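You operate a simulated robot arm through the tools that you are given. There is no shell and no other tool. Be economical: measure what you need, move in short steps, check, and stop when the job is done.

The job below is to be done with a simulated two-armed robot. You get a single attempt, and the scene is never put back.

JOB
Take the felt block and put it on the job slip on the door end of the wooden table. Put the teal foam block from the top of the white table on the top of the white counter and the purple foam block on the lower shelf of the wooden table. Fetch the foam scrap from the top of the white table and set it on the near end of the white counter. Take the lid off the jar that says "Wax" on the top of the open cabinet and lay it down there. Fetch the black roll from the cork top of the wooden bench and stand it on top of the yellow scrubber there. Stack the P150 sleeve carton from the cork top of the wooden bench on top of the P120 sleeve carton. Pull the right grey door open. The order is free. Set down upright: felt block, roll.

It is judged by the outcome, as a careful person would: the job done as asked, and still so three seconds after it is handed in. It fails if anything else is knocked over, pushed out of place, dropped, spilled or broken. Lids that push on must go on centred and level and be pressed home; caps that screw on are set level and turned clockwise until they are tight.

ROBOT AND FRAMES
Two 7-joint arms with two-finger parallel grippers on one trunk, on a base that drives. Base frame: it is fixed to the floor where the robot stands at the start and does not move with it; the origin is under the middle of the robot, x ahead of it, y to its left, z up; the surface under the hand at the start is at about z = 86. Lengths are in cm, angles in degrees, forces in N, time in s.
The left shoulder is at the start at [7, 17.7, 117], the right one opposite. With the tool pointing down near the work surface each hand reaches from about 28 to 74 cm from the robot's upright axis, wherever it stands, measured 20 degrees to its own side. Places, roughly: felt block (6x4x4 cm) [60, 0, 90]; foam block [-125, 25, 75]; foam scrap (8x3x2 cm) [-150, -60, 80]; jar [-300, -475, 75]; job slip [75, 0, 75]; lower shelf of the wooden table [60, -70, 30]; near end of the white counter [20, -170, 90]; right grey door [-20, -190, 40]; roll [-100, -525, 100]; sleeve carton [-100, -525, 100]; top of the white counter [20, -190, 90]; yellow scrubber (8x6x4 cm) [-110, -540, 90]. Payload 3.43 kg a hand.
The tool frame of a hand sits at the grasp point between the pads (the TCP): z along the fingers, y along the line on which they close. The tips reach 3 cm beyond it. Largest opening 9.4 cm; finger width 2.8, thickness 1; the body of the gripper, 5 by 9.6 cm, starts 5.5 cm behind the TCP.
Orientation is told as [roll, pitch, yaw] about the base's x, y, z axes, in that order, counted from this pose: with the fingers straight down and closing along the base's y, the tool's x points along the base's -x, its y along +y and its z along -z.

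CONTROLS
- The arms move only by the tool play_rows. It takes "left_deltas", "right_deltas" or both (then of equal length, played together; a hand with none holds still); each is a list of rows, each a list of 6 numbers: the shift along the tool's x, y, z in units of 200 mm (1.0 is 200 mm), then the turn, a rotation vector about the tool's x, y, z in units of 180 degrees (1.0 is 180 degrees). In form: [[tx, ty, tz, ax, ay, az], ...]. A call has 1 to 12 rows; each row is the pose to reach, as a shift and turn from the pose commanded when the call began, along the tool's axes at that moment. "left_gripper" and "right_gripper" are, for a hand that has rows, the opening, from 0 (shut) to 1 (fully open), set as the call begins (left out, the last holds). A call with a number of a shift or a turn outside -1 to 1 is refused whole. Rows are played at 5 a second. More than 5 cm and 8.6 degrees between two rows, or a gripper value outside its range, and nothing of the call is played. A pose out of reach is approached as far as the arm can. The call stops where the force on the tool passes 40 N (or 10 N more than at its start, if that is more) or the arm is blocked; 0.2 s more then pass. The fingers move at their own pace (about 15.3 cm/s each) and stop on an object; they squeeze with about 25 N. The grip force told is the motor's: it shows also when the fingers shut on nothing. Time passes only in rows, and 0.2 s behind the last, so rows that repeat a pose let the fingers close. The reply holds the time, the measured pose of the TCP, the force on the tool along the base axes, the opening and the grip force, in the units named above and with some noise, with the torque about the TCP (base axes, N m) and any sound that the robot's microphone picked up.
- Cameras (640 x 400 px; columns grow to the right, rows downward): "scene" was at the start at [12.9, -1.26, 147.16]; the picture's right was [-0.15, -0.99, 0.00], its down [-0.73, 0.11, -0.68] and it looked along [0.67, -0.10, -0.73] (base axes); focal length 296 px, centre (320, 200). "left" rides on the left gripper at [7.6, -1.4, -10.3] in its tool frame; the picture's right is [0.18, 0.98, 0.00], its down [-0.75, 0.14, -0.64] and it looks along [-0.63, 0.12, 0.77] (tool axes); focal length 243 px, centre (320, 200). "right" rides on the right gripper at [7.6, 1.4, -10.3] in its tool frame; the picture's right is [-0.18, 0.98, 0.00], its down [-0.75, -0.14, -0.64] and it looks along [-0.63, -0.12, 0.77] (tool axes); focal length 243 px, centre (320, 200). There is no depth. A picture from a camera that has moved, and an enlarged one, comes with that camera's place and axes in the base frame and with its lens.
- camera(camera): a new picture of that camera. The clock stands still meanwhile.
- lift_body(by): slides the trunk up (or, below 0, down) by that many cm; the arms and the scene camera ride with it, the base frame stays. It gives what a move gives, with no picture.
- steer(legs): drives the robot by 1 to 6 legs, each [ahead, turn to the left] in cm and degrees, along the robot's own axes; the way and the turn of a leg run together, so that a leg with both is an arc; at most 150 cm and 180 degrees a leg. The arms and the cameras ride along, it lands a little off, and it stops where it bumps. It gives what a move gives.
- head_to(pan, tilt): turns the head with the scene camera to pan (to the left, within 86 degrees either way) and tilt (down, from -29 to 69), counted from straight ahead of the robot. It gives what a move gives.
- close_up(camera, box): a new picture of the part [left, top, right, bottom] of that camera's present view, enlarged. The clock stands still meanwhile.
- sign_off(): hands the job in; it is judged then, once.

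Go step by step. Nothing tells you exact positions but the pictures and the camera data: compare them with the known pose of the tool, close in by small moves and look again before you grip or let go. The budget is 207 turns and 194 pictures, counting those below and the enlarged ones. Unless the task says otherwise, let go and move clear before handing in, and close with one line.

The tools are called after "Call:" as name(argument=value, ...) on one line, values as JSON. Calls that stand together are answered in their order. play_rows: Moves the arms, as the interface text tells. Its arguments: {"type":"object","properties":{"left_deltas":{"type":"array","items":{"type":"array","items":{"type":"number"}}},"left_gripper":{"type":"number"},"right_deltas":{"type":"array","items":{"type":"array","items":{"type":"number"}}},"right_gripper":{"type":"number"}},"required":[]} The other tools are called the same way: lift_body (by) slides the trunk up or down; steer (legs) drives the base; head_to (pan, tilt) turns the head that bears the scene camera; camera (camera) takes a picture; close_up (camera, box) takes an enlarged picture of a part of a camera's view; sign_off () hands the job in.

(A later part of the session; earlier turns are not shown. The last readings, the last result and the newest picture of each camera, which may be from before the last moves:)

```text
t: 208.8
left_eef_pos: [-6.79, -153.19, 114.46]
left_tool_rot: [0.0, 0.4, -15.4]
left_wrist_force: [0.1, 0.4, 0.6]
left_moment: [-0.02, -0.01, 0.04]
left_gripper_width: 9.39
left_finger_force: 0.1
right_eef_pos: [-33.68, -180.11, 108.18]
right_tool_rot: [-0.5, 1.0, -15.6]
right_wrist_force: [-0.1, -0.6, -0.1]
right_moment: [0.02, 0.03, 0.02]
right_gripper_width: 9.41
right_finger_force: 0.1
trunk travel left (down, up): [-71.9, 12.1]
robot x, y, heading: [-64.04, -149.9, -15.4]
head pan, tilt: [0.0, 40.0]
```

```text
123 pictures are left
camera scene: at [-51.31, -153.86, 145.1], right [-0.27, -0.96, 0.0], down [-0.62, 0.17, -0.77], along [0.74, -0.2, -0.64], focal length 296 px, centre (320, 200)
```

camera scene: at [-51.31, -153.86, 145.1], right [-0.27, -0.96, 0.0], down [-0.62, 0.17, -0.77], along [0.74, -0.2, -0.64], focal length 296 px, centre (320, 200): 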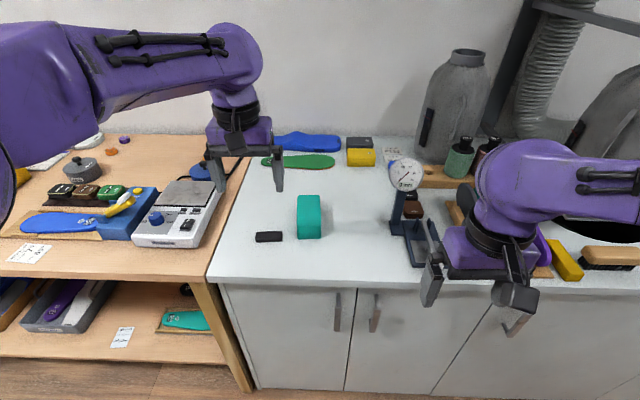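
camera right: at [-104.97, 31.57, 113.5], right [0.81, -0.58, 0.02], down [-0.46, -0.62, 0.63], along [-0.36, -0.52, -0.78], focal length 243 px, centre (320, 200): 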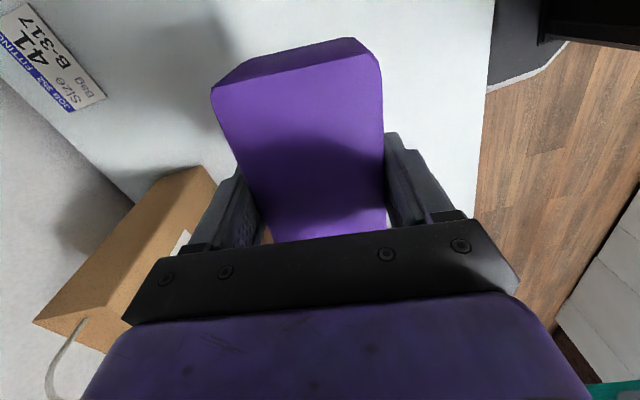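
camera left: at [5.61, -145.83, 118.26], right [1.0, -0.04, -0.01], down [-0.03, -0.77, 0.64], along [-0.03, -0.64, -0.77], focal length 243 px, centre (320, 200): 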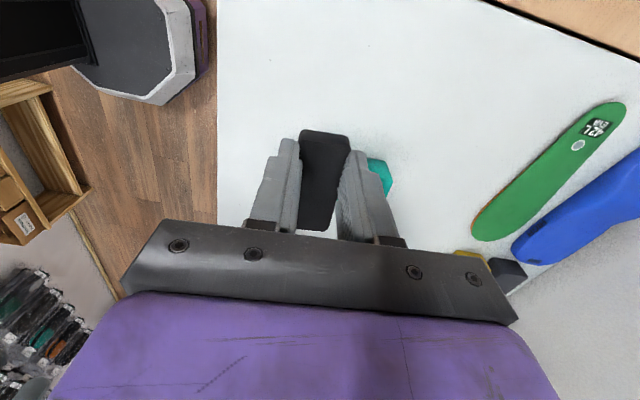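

Freed. I retract fully and look at the cabinet doors.

Call:
play_rows(left_deltas=[[0.2, 0, 0, 0, 0, 0], [0.4, 0.1, 0, 0, 0, 0], [0.6, 0.2, 0, 0, 0, 0], [0.8, 0.3, 0, 0, 0, 0], [1.0, 0.4, 0, 0, 0, 0]])

Call:
steer(legs=[[-12, 0], [0, -25]])

Call:
lift_body(by=-30)

Call:
head_to(pan=0, tilt=30)

Call:
camera(camera="scene")

```text
t: 210.0
left_eef_pos: [-23.8, -139.74, 114.74]
left_tool_rot: [0.1, 0.3, -15.5]
left_wrist_force: [0.0, -0.1, 0.4]
left_moment: [0.0, -0.05, 0.01]
left_gripper_width: 9.39
left_finger_force: 0.0
right_eef_pos: [-33.63, -180.02, 108.29]
right_tool_rot: [-0.5, 1.0, -15.5]
right_wrist_force: [0.3, -0.3, 0.2]
right_moment: [-0.01, 0.01, 0.04]
right_gripper_width: 9.37
right_finger_force: 0.1
trunk travel left (down, up): [-71.9, 12.1]
robot x, y, heading: [-64.15, -150.04, -15.5]
head pan, tilt: [0.0, 40.0]
```

```text
t: 212.5
left_eef_pos: [-34.77, -154.56, 114.63]
left_tool_rot: [0.1, 0.5, -40.1]
left_wrist_force: [0.3, -0.7, -0.2]
left_moment: [0.0, 0.01, -0.02]
left_gripper_width: 9.38
left_finger_force: 0.1
right_eef_pos: [-60.6, -186.97, 108.23]
right_tool_rot: [-0.5, 1.1, -40.5]
right_wrist_force: [0.6, -0.4, 0.1]
right_moment: [-0.02, 0.03, -0.01]
right_gripper_width: 9.38
right_finger_force: 0.0
trunk travel left (down, up): [-71.9, 12.1]
robot x, y, heading: [-75.85, -146.59, -40.3]
head pan, tilt: [0.0, 40.0]
```

```text
t: 215.5
left_eef_pos: [-34.63, -154.4, 84.63]
left_tool_rot: [0.0, 0.5, -40.0]
left_wrist_force: [-0.1, 0.1, -0.3]
left_moment: [0.03, 0.01, 0.03]
left_gripper_width: 9.42
left_finger_force: 0.0
right_eef_pos: [-60.45, -186.84, 78.14]
right_tool_rot: [-0.4, 1.2, -40.5]
right_wrist_force: [-0.6, 0.1, 0.1]
right_moment: [0.03, 0.01, 0.0]
right_gripper_width: 9.4
right_finger_force: 0.1
trunk travel left (down, up): [-41.9, 42.1]
robot x, y, heading: [-75.48, -146.87, -40.4]
head pan, tilt: [0.0, 40.0]
```

```text
t: 216.2
left_eef_pos: [-34.65, -154.54, 84.62]
left_tool_rot: [0.0, 0.5, -40.2]
left_wrist_force: [0.0, 0.0, -1.2]
left_moment: [-0.02, 0.02, 0.01]
left_gripper_width: 9.39
left_finger_force: 0.0
right_eef_pos: [-60.44, -186.85, 78.28]
right_tool_rot: [-0.5, 1.1, -40.4]
right_wrist_force: [-0.3, 0.3, 0.6]
right_moment: [0.0, 0.05, -0.03]
right_gripper_width: 9.4
right_finger_force: 0.0
trunk travel left (down, up): [-41.9, 42.1]
robot x, y, heading: [-75.59, -146.73, -40.2]
head pan, tilt: [0.0, 30.0]
```

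```text
122 pictures are left
camera scene: at [-65.01, -156.06, 116.62], right [-0.65, -0.76, 0.0], down [-0.38, 0.32, -0.87], along [0.66, -0.56, -0.5], focal length 296 px, centre (320, 200)
```

scene: 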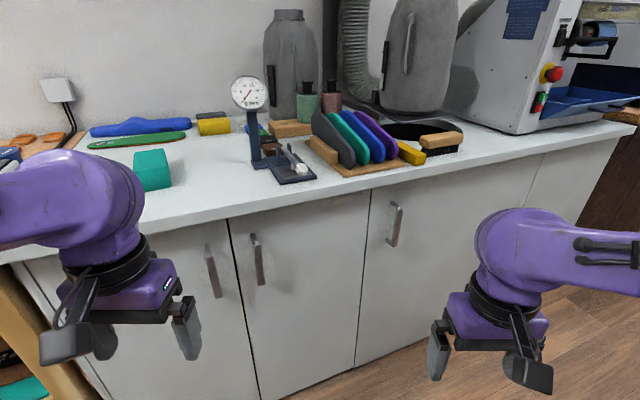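

The right door of the pair (its handle a vertical bar near [-19, -177, 73]) is the target. I square up to it and back off a bit to level the right hand forward.

Call:
steer(legs=[[0, 26], [-10, 0]])

Call:
play_rows(right_deltas=[[-0.05, 0.02, 0, 0, -0.045, 0], [-0.1, 0.05, 0, 0, -0.09, 0], [-0.17, 0.08, 0, 0, -0.135, 0], [-0.25, 0.11, 0, 0, -0.18, 0], [-0.33, 0.14, 0, 0, -0.225, 0], [-0.41, 0.17, 0.03, 0, -0.27, 0], [-0.49, 0.2, 0.08, 0, -0.315, 0], [-0.57, 0.22, 0.13, 0, -0.36, 0], [-0.65, 0.24, 0.18, 0, -0.405, 0], [-0.7, 0.25, 0.22, 0, -0.45, 0], [-0.75, 0.25, 0.25, 0, -0.5, 0]], right_gripper=0.6)

Call:
camera(camera="scene")

Call:
camera(camera="right")

```text
t: 218.7
left_eef_pos: [-45.29, -133.33, 84.82]
left_tool_rot: [0.0, 0.4, -14.1]
left_wrist_force: [-0.4, 0.9, -0.2]
left_moment: [-0.05, -0.01, 0.01]
left_gripper_width: 9.39
left_finger_force: 0.0
right_eef_pos: [-54.28, -173.85, 78.29]
right_tool_rot: [-0.5, 1.0, -14.5]
right_wrist_force: [0.1, -0.1, 0.2]
right_moment: [-0.03, 0.01, 0.0]
right_gripper_width: 9.42
right_finger_force: 0.1
trunk travel left (down, up): [-41.9, 42.1]
robot x, y, heading: [-85.51, -144.36, -14.1]
head pan, tilt: [0.0, 30.0]
```

```text
refused: row 11 steps farther than a row can; nothing moved
```

```text
121 pictures are left
camera scene: at [-71.95, -147.96, 116.65], right [-0.25, -0.97, 0.0], down [-0.48, 0.12, -0.87], along [0.84, -0.21, -0.5], focal length 296 px, centre (320, 200)
```

scene: 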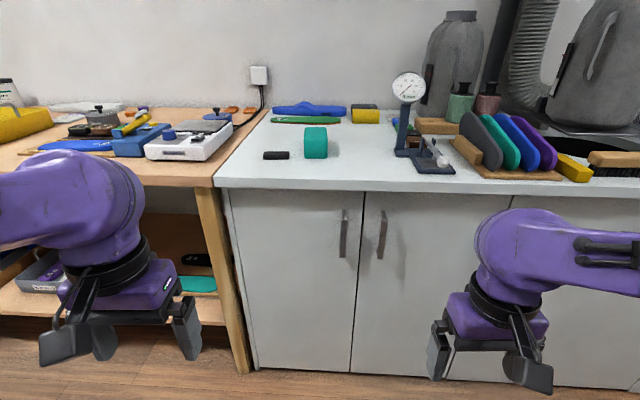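

```text
120 pictures are left
camera right: at [-61.18, -170.43, 88.72], right [0.42, 0.91, -0.01], down [0.71, -0.32, 0.63], along [0.57, -0.28, -0.78], focal length 243 px, centre (320, 200)
```

right: 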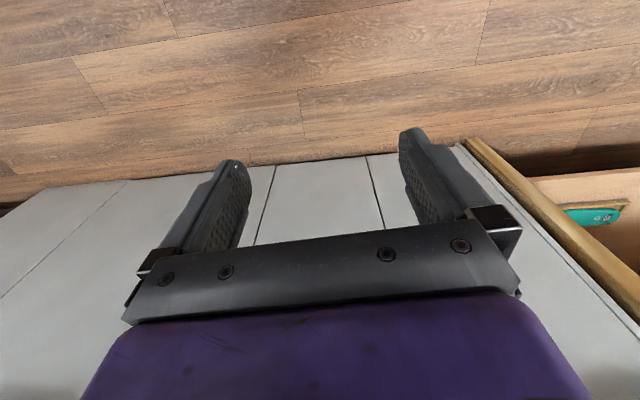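

Call:
play_rows(right_deltas=[[-0.08, 0.02, 0, 0, -0.042, 0], [-0.16, 0.04, 0, 0, -0.084, 0], [-0.25, 0.07, 0, 0, -0.125, 0], [-0.34, 0.1, 0, 0, -0.167, 0], [-0.43, 0.13, 0.03, 0, -0.208, 0], [-0.52, 0.16, 0.06, 0, -0.25, 0], [-0.6, 0.18, 0.1, 0, -0.292, 0], [-0.68, 0.2, 0.14, 0, -0.333, 0], [-0.76, 0.22, 0.18, 0, -0.375, 0], [-0.84, 0.24, 0.21, 0, -0.417, 0], [-0.92, 0.255, 0.24, 0, -0.458, 0], [-1.0, 0.265, 0.26, 0, -0.5, 0]], right_gripper=0.6)

Call:
camera(camera="scene")

Call:
camera(camera="right")

```text
t: 221.3
left_eef_pos: [-45.04, -133.41, 84.61]
left_tool_rot: [0.0, 0.7, -14.2]
left_wrist_force: [0.1, 0.9, -0.4]
left_moment: [-0.02, 0.01, -0.01]
left_gripper_width: 9.39
left_finger_force: 0.0
right_eef_pos: [-33.6, -173.7, 72.6]
right_tool_rot: [-24.2, -88.8, 9.8]
right_wrist_force: [0.2, -0.4, 0.0]
right_moment: [-0.02, 0.03, 0.0]
right_gripper_width: 5.66
right_finger_force: 0.1
trunk travel left (down, up): [-41.9, 42.1]
robot x, y, heading: [-85.3, -144.68, -14.3]
head pan, tilt: [0.0, 30.0]
```

```text
119 pictures are left
camera scene: at [-71.76, -148.03, 116.62], right [-0.25, -0.97, 0.0], down [-0.48, 0.12, -0.87], along [0.84, -0.21, -0.5], focal length 296 px, centre (320, 200)
```

scene: 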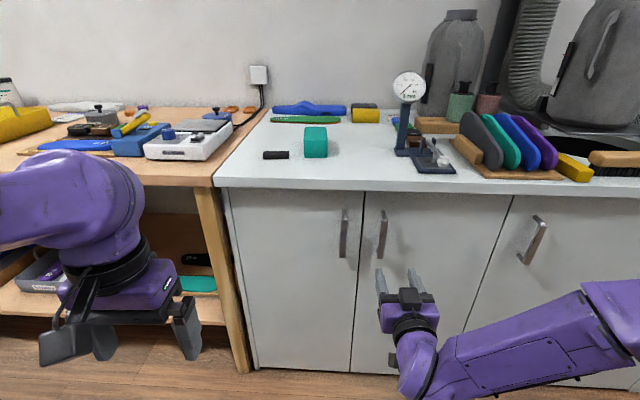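

```text
118 pictures are left
camera right: at [-43.33, -169.74, 65.2], right [0.25, 0.95, 0.18], down [-0.64, 0.03, 0.77], along [0.72, -0.3, 0.62], focal length 243 px, centre (320, 200)
```

right: 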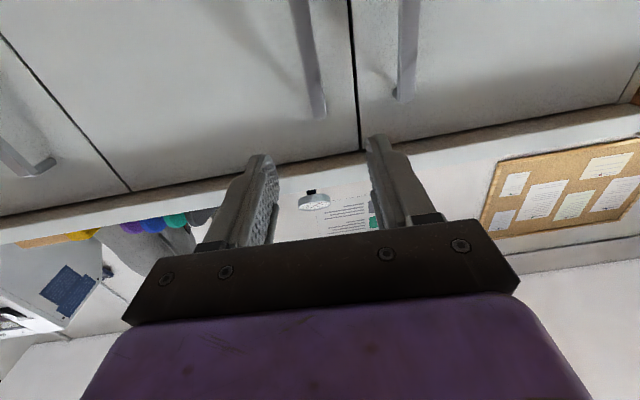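

The right hand is level and in line with the handle bar. I advance towards it and check.

Call:
play_rows(right_deltas=[[0, -0.01, 0.15, 0, 0, 0], [0, -0.02, 0.3, 0, 0, 0], [0, -0.02, 0.42, 0, 0, 0], [0, -0.02, 0.52, 0, 0, 0]])

Call:
camera(camera="right")

Call:
close_up(camera="scene", box=[320, 180, 480, 300])

```text
t: 222.3
left_eef_pos: [-45.14, -133.37, 84.58]
left_tool_rot: [0.0, 0.6, -14.2]
left_wrist_force: [0.5, -0.2, -0.8]
left_moment: [0.02, 0.01, 0.0]
left_gripper_width: 9.39
left_finger_force: 0.0
right_eef_pos: [-23.58, -176.65, 72.4]
right_tool_rot: [-24.8, -88.9, 10.4]
right_wrist_force: [-0.6, 0.1, 0.4]
right_moment: [-0.03, 0.01, -0.02]
right_gripper_width: 5.64
right_finger_force: 0.1
trunk travel left (down, up): [-41.9, 42.1]
robot x, y, heading: [-85.64, -144.01, -14.2]
head pan, tilt: [0.0, 30.0]
```

```text
117 pictures are left
camera right: at [-33.43, -172.68, 65.02], right [0.25, 0.95, 0.18], down [-0.64, 0.03, 0.77], along [0.73, -0.3, 0.62], focal length 243 px, centre (320, 200)
```

right: 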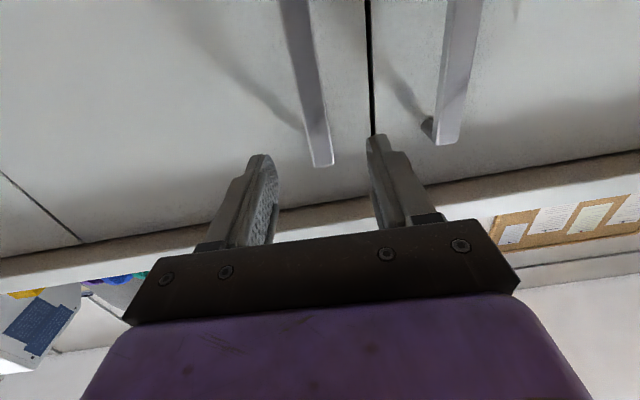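

```text
3.33 times, centred on (400, 240) of scene
camera zoom: at [-71.79, -147.99, 116.62], right [-0.25, -0.97, 0.0], down [-0.48, 0.12, -0.87], along [0.84, -0.21, -0.5], focal length 988 px, centre (53, 67)
```

zoom: 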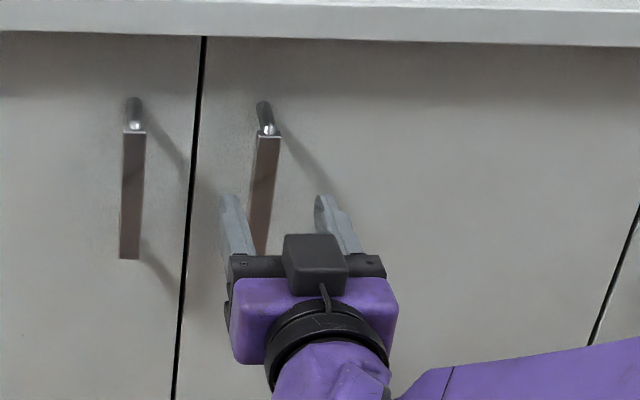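

Call:
play_rows(right_deltas=[[0, 0, 0.06, 0, 0, 0], [0, 0, 0.12, 0, 0, 0]])

Call:
camera(camera="right")

Call:
play_rows(right_deltas=[[0, 0, 0, 0, 0, 0], [0, 0, 0, 0, 0, 0], [0, 0, 0, 0, 0, 0]], right_gripper=0)

Call:
camera(camera="right")

```text
t: 222.9
left_eef_pos: [-45.15, -133.42, 84.67]
left_tool_rot: [-0.1, 0.6, -14.2]
left_wrist_force: [0.4, 0.6, 0.8]
left_moment: [0.04, -0.03, 0.01]
left_gripper_width: 9.37
left_finger_force: 0.1
right_eef_pos: [-21.38, -177.25, 72.25]
right_tool_rot: [-24.1, -88.8, 9.7]
right_wrist_force: [-0.5, -0.6, 0.0]
right_moment: [-0.01, -0.02, 0.03]
right_gripper_width: 5.65
right_finger_force: 0.1
trunk travel left (down, up): [-41.9, 42.1]
robot x, y, heading: [-85.92, -144.47, -14.1]
head pan, tilt: [0.0, 30.0]
```

```text
115 pictures are left
camera right: at [-31.13, -173.32, 64.95], right [0.25, 0.95, 0.18], down [-0.64, 0.03, 0.77], along [0.73, -0.3, 0.62], focal length 243 px, centre (320, 200)
```

right: 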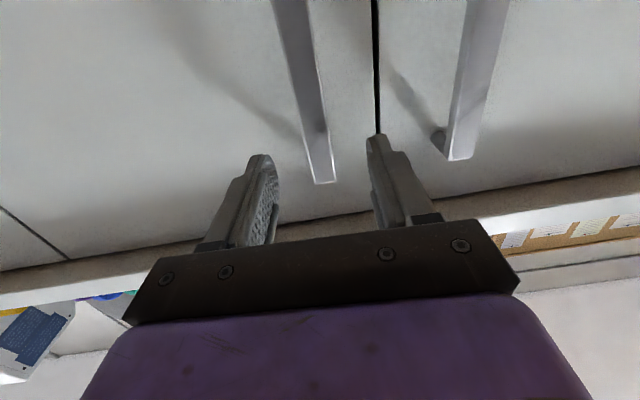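

```text
t: 223.7
left_eef_pos: [-45.18, -133.38, 84.61]
left_tool_rot: [0.1, 0.6, -14.2]
left_wrist_force: [0.2, 0.2, 0.4]
left_moment: [0.01, 0.02, -0.03]
left_gripper_width: 9.4
left_finger_force: 0.0
right_eef_pos: [-21.38, -177.07, 72.38]
right_tool_rot: [-24.2, -88.8, 9.7]
right_wrist_force: [-0.8, 0.1, -0.1]
right_moment: [0.01, 0.01, -0.02]
right_gripper_width: 0.0
right_finger_force: 25.1
trunk travel left (down, up): [-41.9, 42.1]
robot x, y, heading: [-85.2, -144.02, -14.0]
head pan, tilt: [0.0, 30.0]
```

```text
114 pictures are left
camera right: at [-31.15, -173.32, 64.97], right [0.25, 0.95, 0.18], down [-0.64, 0.03, 0.77], along [0.73, -0.3, 0.62], focal length 243 px, centre (320, 200)
```

right: 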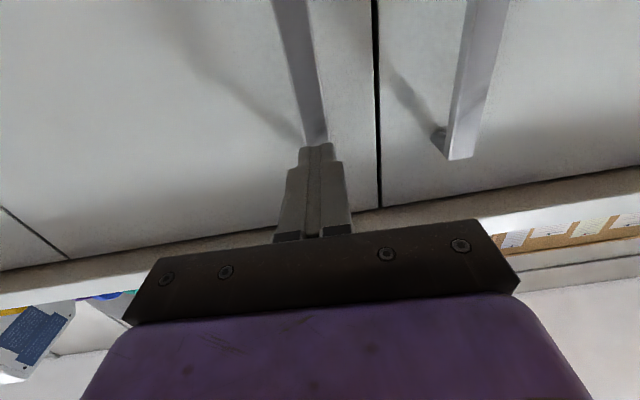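

The bar is a bit deeper (s about 2.5 cm further) and lower than assumed. I open, lower 2 cm, advance and close again.

Call:
play_rows(right_deltas=[[0, 0, -0.02, 0, 0, 0], [0.05, 0, -0.02, 0, 0, 0], [0.1, 0, 0, 0, 0, 0], [0.1, 0, 0.07, 0, 0, 0], [0.1, 0, 0.13, 0, 0, 0]], right_gripper=0.6)

Call:
play_rows(right_deltas=[[0, 0, 0, 0, 0, 0], [0, 0, 0, 0, 0, 0], [0, 0, 0, 0, 0, 0]], right_gripper=0)

Call:
camera(camera="right")

```text
t: 224.9
left_eef_pos: [-45.11, -133.32, 84.57]
left_tool_rot: [0.0, 0.6, -14.2]
left_wrist_force: [0.0, -0.2, 0.2]
left_moment: [-0.01, 0.0, 0.01]
left_gripper_width: 9.39
left_finger_force: 0.0
right_eef_pos: [-18.96, -177.83, 70.32]
right_tool_rot: [-23.1, -88.8, 8.6]
right_wrist_force: [-0.1, 0.4, 0.0]
right_moment: [-0.02, -0.02, 0.01]
right_gripper_width: 5.64
right_finger_force: 0.1
trunk travel left (down, up): [-41.9, 42.1]
robot x, y, heading: [-85.57, -144.33, -14.2]
head pan, tilt: [0.0, 30.0]
```

```text
t: 225.7
left_eef_pos: [-45.19, -133.37, 84.6]
left_tool_rot: [0.1, 0.5, -14.2]
left_wrist_force: [-0.1, -0.4, 0.8]
left_moment: [0.0, 0.01, -0.01]
left_gripper_width: 9.41
left_finger_force: 0.0
right_eef_pos: [-18.86, -177.88, 70.33]
right_tool_rot: [-19.2, -88.8, 4.7]
right_wrist_force: [-1.2, -5.5, 0.3]
right_moment: [0.93, -0.07, -0.15]
right_gripper_width: 1.19
right_finger_force: 44.9
trunk travel left (down, up): [-41.9, 42.1]
robot x, y, heading: [-85.44, -144.61, -14.3]
head pan, tilt: [0.0, 30.0]
```

```text
113 pictures are left
camera right: at [-28.68, -174.06, 62.96], right [0.25, 0.95, 0.18], down [-0.64, 0.03, 0.77], along [0.73, -0.31, 0.62], focal length 243 px, centre (320, 200)
```

right: 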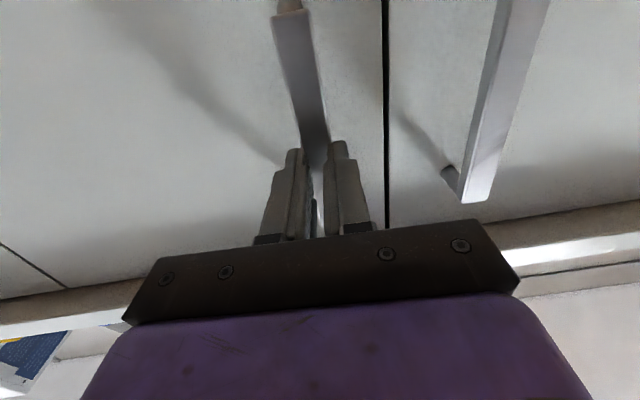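

The bar is gripped. I pull along the door's arc (hinge on the right), turning the hand with it.

Call:
play_rows(right_deltas=[[0, 0, -0.052, 0, 0, 0], [0, -0.022, -0.104, -0.022, 0, 0], [0, -0.036, -0.155, -0.033, 0, 0], [0, -0.05, -0.206, -0.044, 0, 0], [0, -0.068, -0.256, -0.055, 0, 0], [0, -0.087, -0.306, -0.067, 0, 0], [0, -0.108, -0.355, -0.078, 0, 0], [0, -0.13, -0.404, -0.089, 0, 0], [0, -0.155, -0.45, -0.1, 0, 0], [0, -0.18, -0.497, -0.111, 0, 0]])

Call:
camera(camera="scene")

```text
t: 226.6
left_eef_pos: [-45.01, -133.46, 84.58]
left_tool_rot: [0.0, 0.7, -14.4]
left_wrist_force: [-0.7, 0.9, 0.2]
left_moment: [-0.03, 0.04, 0.03]
left_gripper_width: 9.41
left_finger_force: 0.1
right_eef_pos: [-22.17, -177.73, 70.43]
right_tool_rot: [-12.1, -87.9, 1.5]
right_wrist_force: [-2.4, -13.6, -6.5]
right_moment: [1.05, -0.36, -0.62]
right_gripper_width: 1.19
right_finger_force: 44.8
right hand out of reach, approached as far as the arm can: row 3, 4
trunk travel left (down, up): [-41.9, 42.1]
robot x, y, heading: [-85.66, -144.67, -14.8]
head pan, tilt: [0.0, 30.0]
stopped in row 4 (right hand): the force on the tool passed its limit at 41 N (the readings are from after the stop); the commanded pose is now the measured one
```

```text
112 pictures are left
camera scene: at [-71.75, -148.07, 116.6], right [-0.25, -0.97, 0.0], down [-0.48, 0.13, -0.87], along [0.84, -0.22, -0.5], focal length 296 px, centre (320, 200)
```

scene: 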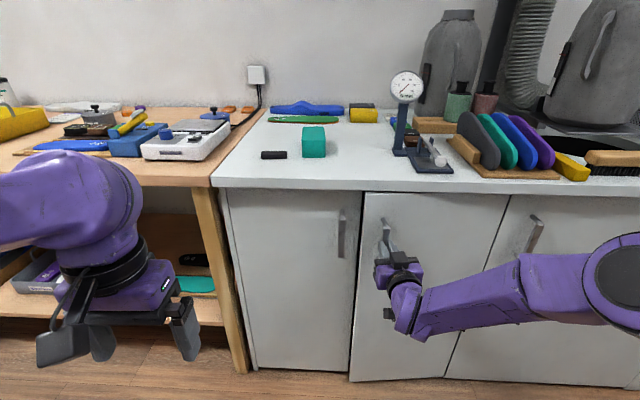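

The door is ajar by about 3 cm. I continue the pull by driving the base back a little.

Call:
steer(legs=[[-5, -1]])

Call:
camera(camera="scene")

```text
t: 227.5
left_eef_pos: [-49.66, -133.28, 84.61]
left_tool_rot: [0.3, 0.7, -15.4]
left_wrist_force: [0.7, -0.2, 0.3]
left_moment: [0.0, 0.0, -0.02]
left_gripper_width: 9.39
left_finger_force: 0.2
right_eef_pos: [-27.76, -177.71, 70.36]
right_tool_rot: [-13.1, -88.2, 1.7]
right_wrist_force: [1.7, -27.6, -8.6]
right_moment: [0.59, -0.03, -0.75]
right_gripper_width: 1.18
right_finger_force: 45.0
trunk travel left (down, up): [-41.9, 42.1]
robot x, y, heading: [-90.35, -142.97, -15.9]
head pan, tilt: [0.0, 30.0]
```

```text
111 pictures are left
camera scene: at [-76.68, -147.53, 116.59], right [-0.27, -0.96, 0.0], down [-0.48, 0.14, -0.86], along [0.83, -0.23, -0.5], focal length 296 px, centre (320, 200)
```

scene: 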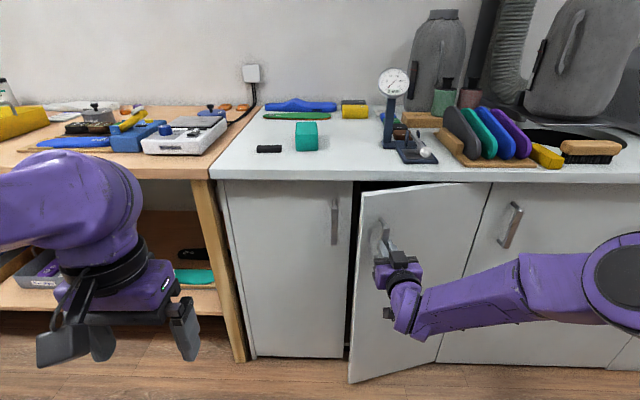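

Opening well; I relieve the sideways load by shifting right, then pull further.

Call:
play_rows(right_deltas=[[0, -0.04, 0, 0, 0, 0], [0, -0.08, 0, -0.01, 0, 0]])

Call:
steer(legs=[[-4, -2]])

Call:
camera(camera="scene")

```text
t: 228.1
left_eef_pos: [-49.73, -132.66, 84.62]
left_tool_rot: [-0.1, 0.6, -15.4]
left_wrist_force: [0.9, -0.6, 0.4]
left_moment: [0.0, -0.01, 0.05]
left_gripper_width: 9.4
left_finger_force: 0.0
right_eef_pos: [-27.76, -177.63, 70.48]
right_tool_rot: [-19.3, -87.8, 7.8]
right_wrist_force: [-0.6, 18.6, -11.1]
right_moment: [1.34, -0.25, 0.56]
right_gripper_width: 1.19
right_finger_force: 44.8
right hand out of reach, approached as far as the arm can: row 2
trunk travel left (down, up): [-41.9, 42.1]
robot x, y, heading: [-90.47, -142.72, -15.7]
head pan, tilt: [0.0, 30.0]
```

```text
t: 229.0
left_eef_pos: [-52.57, -133.17, 84.62]
left_tool_rot: [0.2, 0.4, -17.1]
left_wrist_force: [0.4, 0.1, 0.4]
left_moment: [0.0, -0.02, 0.01]
left_gripper_width: 9.42
left_finger_force: 0.1
right_eef_pos: [-32.24, -178.26, 70.35]
right_tool_rot: [-11.7, -87.8, -1.2]
right_wrist_force: [-1.9, 5.0, 3.5]
right_moment: [0.95, 0.04, -0.06]
right_gripper_width: 1.17
right_finger_force: 44.4
trunk travel left (down, up): [-41.9, 42.1]
robot x, y, heading: [-93.47, -141.86, -16.9]
head pan, tilt: [0.0, 30.0]
stopped in leg 1: the force on the tool passed its limit at 43 N (the readings are from after the stop); the commanded pose is now the measured one
```

```text
110 pictures are left
camera scene: at [-80.1, -146.42, 116.65], right [-0.29, -0.96, 0.0], down [-0.48, 0.15, -0.87], along [0.83, -0.25, -0.5], focal length 296 px, centre (320, 200)
```

scene: 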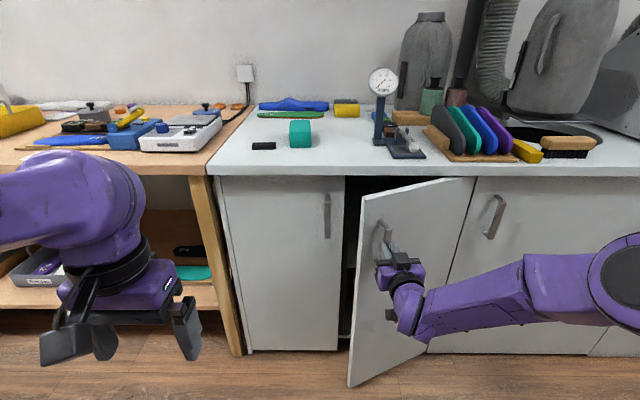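

The door is about 28° open. I release the handle, bring the closed fingers round behind the door's free edge and will sweep it further open.

Call:
play_rows(right_deltas=[[0, 0, 0, 0, 0, 0], [0, 0, 0, 0, 0, 0], [0, 0, -0.15, 0, 0, 0], [0, 0, -0.3, 0, 0, 0], [0, 0, -0.4, 0, 0, 0]], right_gripper=0.6)

Call:
play_rows(right_deltas=[[0, 0.15, 0, 0, 0, 0], [0, 0.3, 0, 0, 0, 0], [0, 0.45, 0, 0, 0, 0], [0, 0.55, 0, 0, 0, 0]], right_gripper=0)

Call:
camera(camera="scene")

Call:
camera(camera="right")

```text
t: 230.2
left_eef_pos: [-52.65, -133.12, 84.68]
left_tool_rot: [0.1, 0.6, -17.0]
left_wrist_force: [0.0, 0.4, 0.3]
left_moment: [0.0, -0.02, -0.02]
left_gripper_width: 9.4
left_finger_force: 0.1
right_eef_pos: [-40.0, -176.74, 70.63]
right_tool_rot: [-14.2, -87.7, 1.2]
right_wrist_force: [-0.7, 0.1, 0.0]
right_moment: [0.02, -0.02, 0.0]
right_gripper_width: 5.65
right_finger_force: 0.0
trunk travel left (down, up): [-41.9, 42.1]
robot x, y, heading: [-93.53, -141.94, -17.1]
head pan, tilt: [0.0, 30.0]
```

```text
t: 231.2
left_eef_pos: [-52.58, -133.13, 84.51]
left_tool_rot: [0.0, 0.6, -17.2]
left_wrist_force: [-0.2, -0.9, -0.1]
left_moment: [0.03, 0.0, 0.02]
left_gripper_width: 9.39
left_finger_force: 0.1
right_eef_pos: [-37.39, -165.86, 70.49]
right_tool_rot: [-16.2, -87.6, 3.2]
right_wrist_force: [-0.9, -0.2, -0.2]
right_moment: [-0.01, 0.0, 0.04]
right_gripper_width: 0.0
right_finger_force: 25.1
trunk travel left (down, up): [-41.9, 42.1]
robot x, y, heading: [-93.52, -142.03, -16.9]
head pan, tilt: [0.0, 30.0]
```

```text
109 pictures are left
camera scene: at [-79.98, -146.39, 116.63], right [-0.29, -0.96, 0.0], down [-0.48, 0.15, -0.87], along [0.83, -0.25, -0.5], focal length 296 px, centre (320, 200)
```

scene: 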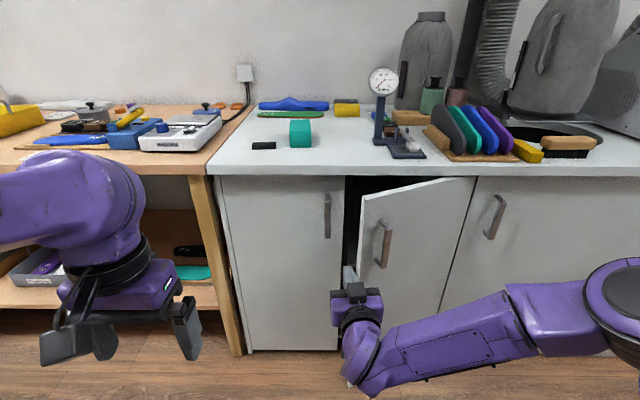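

```text
108 pictures are left
camera right: at [-47.45, -162.23, 63.36], right [0.23, 0.96, 0.17], down [-0.63, 0.01, 0.78], along [0.75, -0.29, 0.6], focal length 243 px, centre (320, 200)
```

right: 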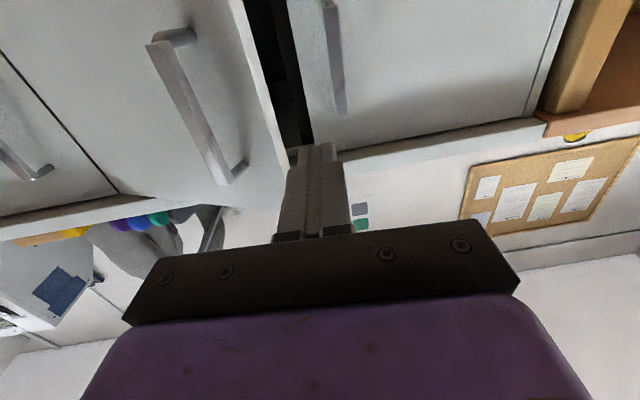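

Call:
play_rows(right_deltas=[[0, 0, 0.2, 0, 0, 0], [0, 0, 0.4, 0, 0, 0], [0, 0, 0.6, 0, 0, 0], [0, 0, 0.7, 0, 0, 0]])

Call:
play_rows(right_deltas=[[0, -0.1, 0, 0, 0, 0], [0, -0.2, 0, 0, 0, 0], [0, -0.3, 0, 0, 0, 0], [0, -0.4, 0, 0, 0, 0], [0, -0.5, 0, 0, 0, 0], [0, -0.6, 0, 0, 0, 0], [0, -0.7, 0, 0, 0, 0], [0, -0.8, 0, 0, 0, 0]])

Call:
camera(camera="scene")

```text
t: 232.2
left_eef_pos: [-52.69, -133.2, 84.61]
left_tool_rot: [0.1, 0.7, -17.1]
left_wrist_force: [-0.3, -1.0, 0.6]
left_moment: [0.04, 0.0, -0.01]
left_gripper_width: 9.39
left_finger_force: 0.0
right_eef_pos: [-23.79, -169.01, 70.09]
right_tool_rot: [-15.0, -87.7, 1.9]
right_wrist_force: [-0.3, -0.3, 0.2]
right_moment: [0.0, 0.04, -0.03]
right_gripper_width: 0.02
right_finger_force: 24.5
trunk travel left (down, up): [-41.9, 42.1]
robot x, y, heading: [-93.44, -142.37, -16.9]
head pan, tilt: [0.0, 30.0]
```

```text
t: 233.0
left_eef_pos: [-52.8, -132.93, 84.7]
left_tool_rot: [0.2, 0.6, -16.8]
left_wrist_force: [-0.1, -1.1, 0.0]
left_moment: [0.02, -0.01, 0.0]
left_gripper_width: 9.38
left_finger_force: 0.1
right_eef_pos: [-24.85, -172.24, 70.0]
right_tool_rot: [-6.1, -87.5, -5.0]
right_wrist_force: [-0.2, 14.8, 4.4]
right_moment: [0.19, 0.05, -0.07]
right_gripper_width: 0.0
right_finger_force: 25.1
trunk travel left (down, up): [-41.9, 42.1]
robot x, y, heading: [-93.77, -142.1, -16.5]
head pan, tilt: [0.0, 30.0]
stopped in row 3 (right hand): the force on the tool passed its limit at 50 N (the readings are from after the stop); the commanded pose is now the measured one
```

```text
107 pictures are left
camera scene: at [-80.08, -146.35, 116.65], right [-0.29, -0.96, 0.0], down [-0.48, 0.14, -0.87], along [0.83, -0.25, -0.5], focal length 296 px, centre (320, 200)
```

scene: 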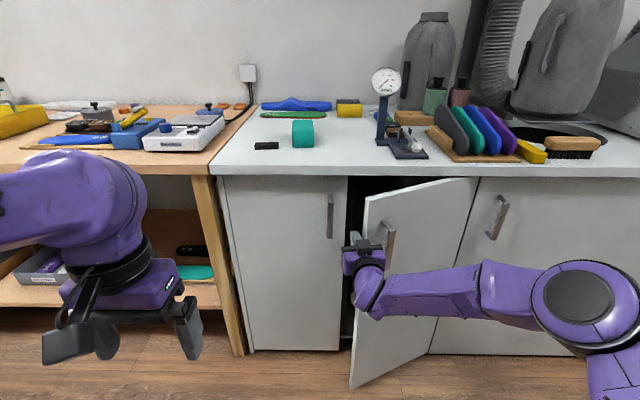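

Call:
play_rows(right_deltas=[[0, -0.02, 0, 0, 0, 0], [0, -0.05, 0, 0, 0, 0], [0, -0.08, 0, 0, 0, 0], [0, -0.11, 0, 0, 0, 0], [0, -0.15, 0, 0, 0, 0], [0, -0.19, 0, 0, 0, 0], [0, -0.23, 0, 0, 0, 0], [0, -0.27, 0, 0, 0, 0], [0, -0.31, 0, 0, 0, 0], [0, -0.35, 0, 0, 0, 0], [0, -0.39, 0, 0, 0, 0], [0, -0.43, 0, 0, 0, 0]])

Call:
camera(camera="scene")

```text
t: 233.6
left_eef_pos: [-52.76, -132.76, 84.62]
left_tool_rot: [0.0, 0.5, -16.7]
left_wrist_force: [0.5, -0.1, -0.7]
left_moment: [0.02, 0.01, -0.01]
left_gripper_width: 9.4
left_finger_force: 0.0
right_eef_pos: [-25.17, -172.26, 70.02]
right_tool_rot: [-2.1, -87.5, -8.1]
right_wrist_force: [-0.5, 14.3, 5.9]
right_moment: [0.15, 0.01, -0.08]
right_gripper_width: 0.01
right_finger_force: 25.4
trunk travel left (down, up): [-41.9, 42.1]
robot x, y, heading: [-93.33, -142.21, -16.4]
head pan, tilt: [0.0, 30.0]
stopped in row 3 (right hand): the force on the tool passed its limit at 44 N (the readings are from after the stop); the commanded pose is now the measured one
```

```text
106 pictures are left
camera scene: at [-80.07, -146.21, 116.64], right [-0.28, -0.96, 0.0], down [-0.48, 0.14, -0.87], along [0.83, -0.24, -0.5], focal length 296 px, centre (320, 200)
```

scene: 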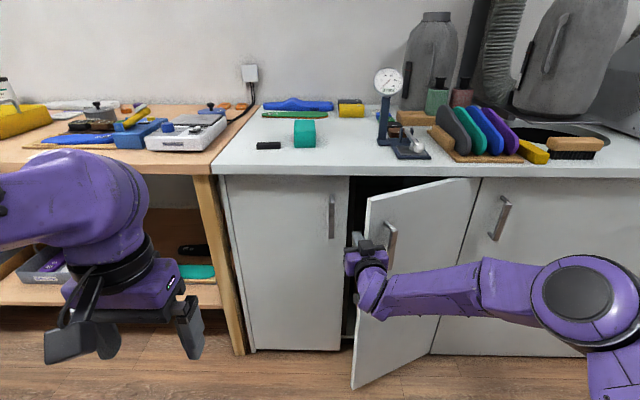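

Pushing the edge sideways is stiff. I yaw the hand to the right so that the fingers reach behind the door and can pull it outward.

Call:
play_rows(right_deltas=[[0, 0.1, 0, 0, 0, 0], [0, 0.15, 0, 0.04, 0, 0], [0, 0.15, 0, 0.08, 0, 0], [0, 0.15, 0, 0.12, 0, 0], [0, 0.15, 0, 0.16, 0, 0], [0, 0.15, 0, 0.2, 0, 0], [0, 0.15, 0, 0.24, 0, 0]])

Call:
camera(camera="scene")

Call:
camera(camera="right")

```text
t: 235.2
left_eef_pos: [-52.59, -132.74, 84.55]
left_tool_rot: [0.0, 0.6, -16.7]
left_wrist_force: [-0.4, 0.1, -0.1]
left_moment: [0.0, 0.02, -0.03]
left_gripper_width: 9.39
left_finger_force: 0.1
right_eef_pos: [-24.55, -169.63, 69.71]
right_tool_rot: [-46.3, -87.1, -7.6]
right_wrist_force: [-0.5, 0.6, 0.4]
right_moment: [0.01, -0.01, -0.01]
right_gripper_width: 0.01
right_finger_force: 25.3
trunk travel left (down, up): [-41.9, 42.1]
robot x, y, heading: [-93.68, -141.9, -16.5]
head pan, tilt: [0.0, 30.0]
```

```text
105 pictures are left
camera scene: at [-79.95, -146.19, 116.63], right [-0.28, -0.96, 0.0], down [-0.48, 0.14, -0.87], along [0.83, -0.25, -0.5], focal length 296 px, centre (320, 200)
```

scene: 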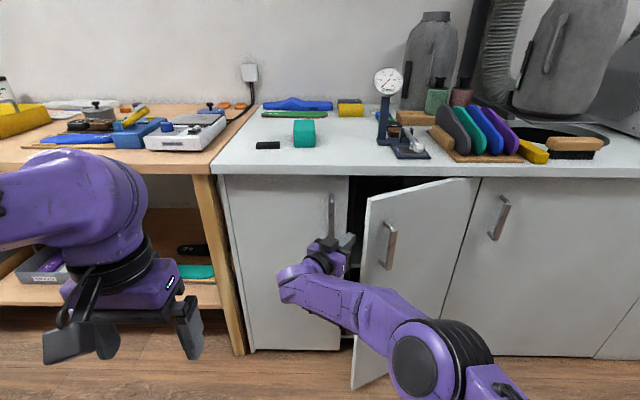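

```text
104 pictures are left
camera right: at [-29.85, -160.42, 62.53], right [0.8, 0.58, 0.15], down [-0.45, 0.43, 0.78], along [0.39, -0.69, 0.61], focal length 243 px, centre (320, 200)
```

right: 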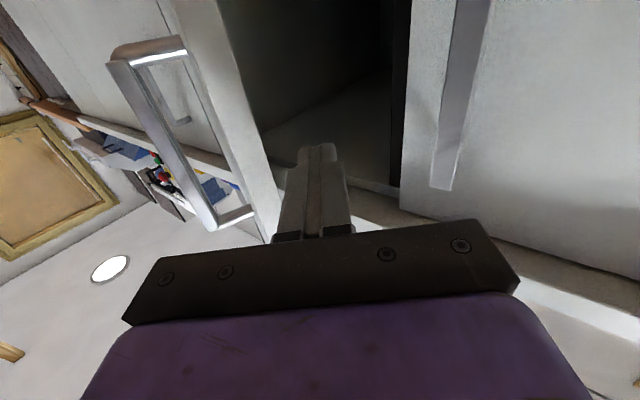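

The fingers now point into the gap. I push in 7 cm and then draw the door outward slowly.

Call:
play_rows(right_deltas=[[0, 0, 0.12, 0, 0, 0], [0, 0, 0.24, 0, 0, 0], [0, 0, 0.34, 0, 0, 0], [0, -0.1, 0.34, 0, 0, 0], [0, -0.18, 0.34, 0, 0, 0]])

Call:
play_rows(right_deltas=[[0, -0.05, 0, 0, 0, 0], [0, -0.1, 0, 0, 0, 0], [0, -0.15, 0, 0, 0, 0], [0, -0.2, 0, 0, 0, 0], [0, -0.25, 0, 0, 0, 0], [0, -0.3, 0, 0, 0, 0], [0, -0.35, 0, 0, 0, 0], [0, -0.4, 0, 0, 0, 0], [0, -0.45, 0, 0, 0, 0], [0, -0.5, 0, 0, 0, 0]])

Call:
camera(camera="scene")

```text
t: 236.4
left_eef_pos: [-52.65, -132.56, 84.69]
left_tool_rot: [-0.2, 0.5, -16.6]
left_wrist_force: [0.3, -0.5, -0.2]
left_moment: [0.03, 0.02, 0.0]
left_gripper_width: 9.4
left_finger_force: 0.1
right_eef_pos: [-23.41, -176.67, 69.48]
right_tool_rot: [-46.2, -87.0, -7.3]
right_wrist_force: [-3.6, 22.6, -4.5]
right_moment: [-0.21, -0.65, -0.98]
right_gripper_width: 0.0
right_finger_force: 24.9
right hand out of reach, approached as far as the arm can: row 2, 3
trunk travel left (down, up): [-41.9, 42.1]
robot x, y, heading: [-93.38, -142.42, -16.4]
head pan, tilt: [0.0, 30.0]
```

```text
t: 236.8
left_eef_pos: [-52.93, -132.75, 84.74]
left_tool_rot: [-0.1, 0.6, -16.6]
left_wrist_force: [0.7, -0.4, 0.1]
left_moment: [0.0, -0.02, 0.0]
left_gripper_width: 9.41
left_finger_force: 0.0
right_eef_pos: [-24.01, -176.76, 69.49]
right_tool_rot: [-41.4, -87.1, -11.7]
right_wrist_force: [-3.9, 16.5, 2.3]
right_moment: [-0.33, -0.13, -0.86]
right_gripper_width: 0.01
right_finger_force: 25.4
trunk travel left (down, up): [-41.9, 42.1]
robot x, y, heading: [-93.52, -142.49, -16.4]
head pan, tilt: [0.0, 30.0]
stopped in row 2 (right hand): the force on the tool passed its limit at 45 N (the readings are from after the stop); the commanded pose is now the measured one
```

```text
103 pictures are left
camera scene: at [-80.1, -146.07, 116.66], right [-0.28, -0.96, 0.0], down [-0.48, 0.14, -0.87], along [0.83, -0.24, -0.5], focal length 296 px, centre (320, 200)
```

scene: 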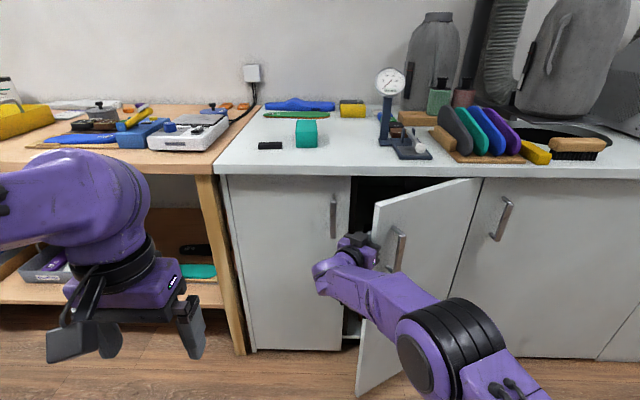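

Call:
steer(legs=[[-3, -4]])

Call:
camera(camera="scene")

```text
t: 237.6
left_eef_pos: [-53.32, -133.19, 84.76]
left_tool_rot: [0.0, 0.5, -17.5]
left_wrist_force: [-0.4, -0.2, 0.4]
left_moment: [-0.01, -0.03, 0.0]
left_gripper_width: 9.4
left_finger_force: 0.0
right_eef_pos: [-25.13, -177.16, 69.74]
right_tool_rot: [-38.2, -87.4, -15.1]
right_wrist_force: [-3.2, 10.8, 3.4]
right_moment: [-0.16, -0.07, -0.6]
right_gripper_width: 0.0
right_finger_force: 24.8
trunk travel left (down, up): [-41.9, 42.1]
robot x, y, heading: [-93.93, -141.83, -16.7]
head pan, tilt: [0.0, 30.0]
stopped in leg 1: the force on the tool passed its limit at 50 N (the readings are from after the stop); the commanded pose is now the measured one
```

```text
102 pictures are left
camera scene: at [-80.86, -145.96, 116.65], right [-0.29, -0.96, 0.0], down [-0.48, 0.14, -0.87], along [0.83, -0.25, -0.5], focal length 296 px, centre (320, 200)
```

scene: 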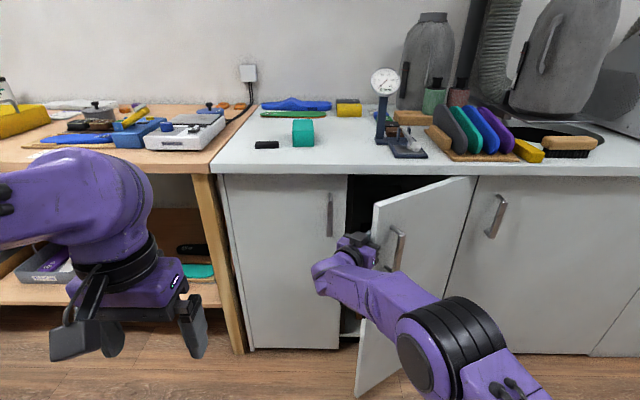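

The forearm passes in front of the door, so sideways motion jams. I pull straight back instead.

Call:
steer(legs=[[-6, 0]])

Call:
camera(camera="scene")

Call:
camera(camera="right")

```text
t: 238.5
left_eef_pos: [-59.21, -131.54, 84.67]
left_tool_rot: [-0.1, 0.5, -17.6]
left_wrist_force: [0.1, -0.2, -1.0]
left_moment: [0.01, -0.04, 0.0]
left_gripper_width: 9.42
left_finger_force: 0.0
right_eef_pos: [-30.98, -175.59, 69.78]
right_tool_rot: [-37.1, -87.3, -16.3]
right_wrist_force: [-0.5, 1.1, 0.0]
right_moment: [0.02, -0.01, 0.0]
right_gripper_width: 0.0
right_finger_force: 24.5
trunk travel left (down, up): [-41.9, 42.1]
robot x, y, heading: [-99.66, -139.96, -16.7]
head pan, tilt: [0.0, 30.0]
```

```text
101 pictures are left
camera scene: at [-86.61, -144.29, 116.65], right [-0.29, -0.96, 0.0], down [-0.48, 0.14, -0.87], along [0.83, -0.25, -0.5], focal length 296 px, centre (320, 200)
```

scene: 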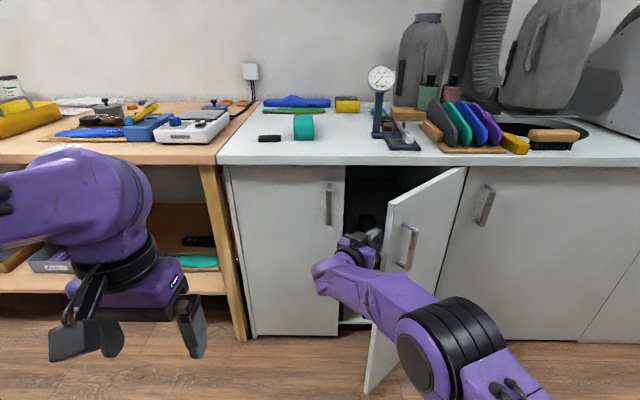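

```text
100 pictures are left
camera right: at [-36.29, -166.3, 62.48], right [0.8, 0.58, 0.16], down [-0.46, 0.42, 0.78], along [0.39, -0.7, 0.61], focal length 243 px, centre (320, 200)
```

right: 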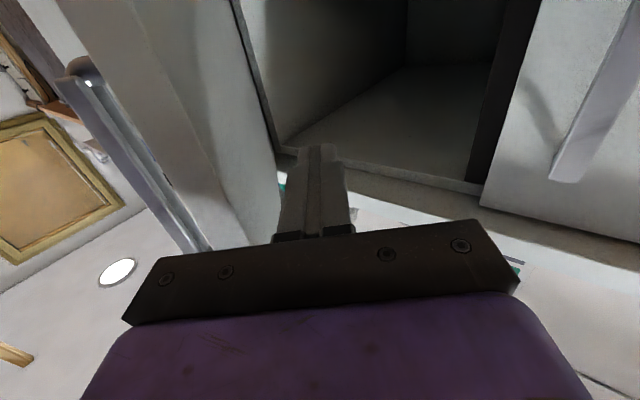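

Call:
steer(legs=[[-7, 0]])

Call:
camera(camera="scene")

Call:
camera(camera="right")

```text
t: 239.6
left_eef_pos: [-65.85, -129.39, 84.7]
left_tool_rot: [0.0, 0.5, -17.5]
left_wrist_force: [-0.2, -0.3, 0.3]
left_moment: [0.0, -0.03, -0.02]
left_gripper_width: 9.39
left_finger_force: 0.0
right_eef_pos: [-37.69, -173.42, 69.69]
right_tool_rot: [-37.0, -87.3, -16.4]
right_wrist_force: [0.3, 0.9, -0.2]
right_moment: [0.01, 0.03, 0.03]
right_gripper_width: 0.0
right_finger_force: 25.1
trunk travel left (down, up): [-41.9, 42.1]
robot x, y, heading: [-106.48, -138.12, -16.7]
head pan, tilt: [0.0, 30.0]
```

```text
99 pictures are left
camera scene: at [-93.31, -142.28, 116.65], right [-0.29, -0.96, 0.0], down [-0.48, 0.14, -0.87], along [0.83, -0.25, -0.5], focal length 296 px, centre (320, 200)
```

scene: 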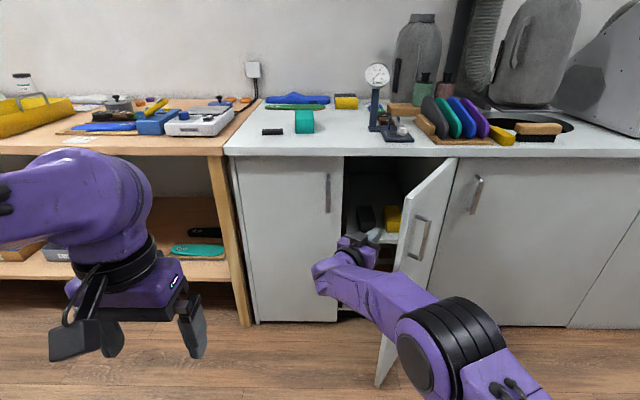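

```text
98 pictures are left
camera right: at [-43.0, -164.28, 62.47], right [0.8, 0.58, 0.16], down [-0.46, 0.42, 0.78], along [0.39, -0.7, 0.61], focal length 243 px, centre (320, 200)
```

right: 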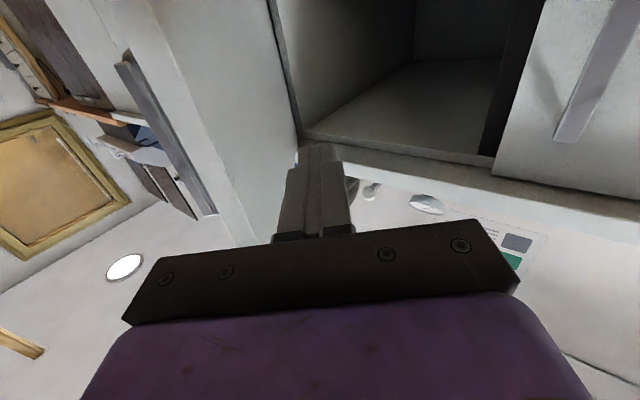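

The door is about 50° open. I pull the right hand out, return it to the normal pose, and will finish the swing with the left hand pointing down behind the door.

Call:
play_rows(right_deltas=[[0, 0.05, -0.15, 0, 0, 0], [0, 0.05, -0.3, 0, 0, 0], [0, 0.05, -0.45, -0.03, 0, 0], [0, 0.05, -0.6, -0.07, 0, 0], [0, 0.05, -0.7, -0.11, 0, 0], [0, 0.05, -0.8, -0.15, 0, 0], [0, 0.05, -0.8, -0.19, 0, 0], [0, 0.05, -0.8, -0.21, 0, 0]])

Call:
play_rows(right_deltas=[[0, -0.02, -0.04, 0, 0.042, 0], [0, -0.04, -0.08, 0, 0.084, 0], [0, -0.06, -0.13, 0, 0.125, 0], [0, -0.09, -0.18, 0, 0.167, 0], [-0.05, -0.12, -0.24, 0, 0.208, 0], [-0.1, -0.15, -0.3, 0, 0.25, 0], [-0.15, -0.18, -0.36, 0, 0.292, 0], [-0.2, -0.21, -0.42, 0, 0.333, 0], [-0.25, -0.24, -0.48, 0, 0.375, 0], [-0.3, -0.27, -0.54, 0, 0.417, 0], [-0.35, -0.3, -0.6, 0, 0.458, 0], [-0.4, -0.33, -0.66, 0, 0.498, 0]])

Call:
camera(camera="scene")

```text
t: 241.3
left_eef_pos: [-65.69, -129.52, 84.63]
left_tool_rot: [-0.1, 0.6, -17.5]
left_wrist_force: [-0.5, -0.5, 0.6]
left_moment: [-0.01, 0.02, 0.02]
left_gripper_width: 9.42
left_finger_force: 0.0
right_eef_pos: [-46.24, -160.03, 70.11]
right_tool_rot: [1.1, -87.2, -16.7]
right_wrist_force: [0.2, -0.3, 0.4]
right_moment: [0.0, 0.03, 0.01]
right_gripper_width: 0.01
right_finger_force: 25.1
trunk travel left (down, up): [-41.9, 42.1]
robot x, y, heading: [-106.56, -138.17, -16.8]
head pan, tilt: [0.0, 30.0]
```

```text
t: 243.9
left_eef_pos: [-65.81, -129.51, 84.72]
left_tool_rot: [-0.1, 0.6, -17.5]
left_wrist_force: [0.3, -0.2, -1.0]
left_moment: [0.0, 0.01, 0.01]
left_gripper_width: 9.41
left_finger_force: 0.1
right_eef_pos: [-60.41, -162.89, 78.76]
right_tool_rot: [0.1, 2.5, -15.6]
right_wrist_force: [-1.2, 0.1, 1.0]
right_moment: [0.0, 0.02, 0.0]
right_gripper_width: 0.0
right_finger_force: 24.9
trunk travel left (down, up): [-41.9, 42.1]
robot x, y, heading: [-106.78, -138.47, -16.8]
head pan, tilt: [0.0, 30.0]
```

```text
97 pictures are left
camera scene: at [-93.18, -142.32, 116.62], right [-0.29, -0.96, 0.0], down [-0.48, 0.14, -0.87], along [0.83, -0.25, -0.5], focal length 296 px, centre (320, 200)
```

scene: 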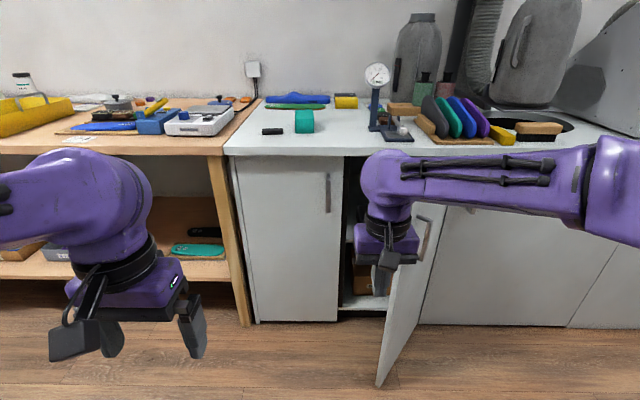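

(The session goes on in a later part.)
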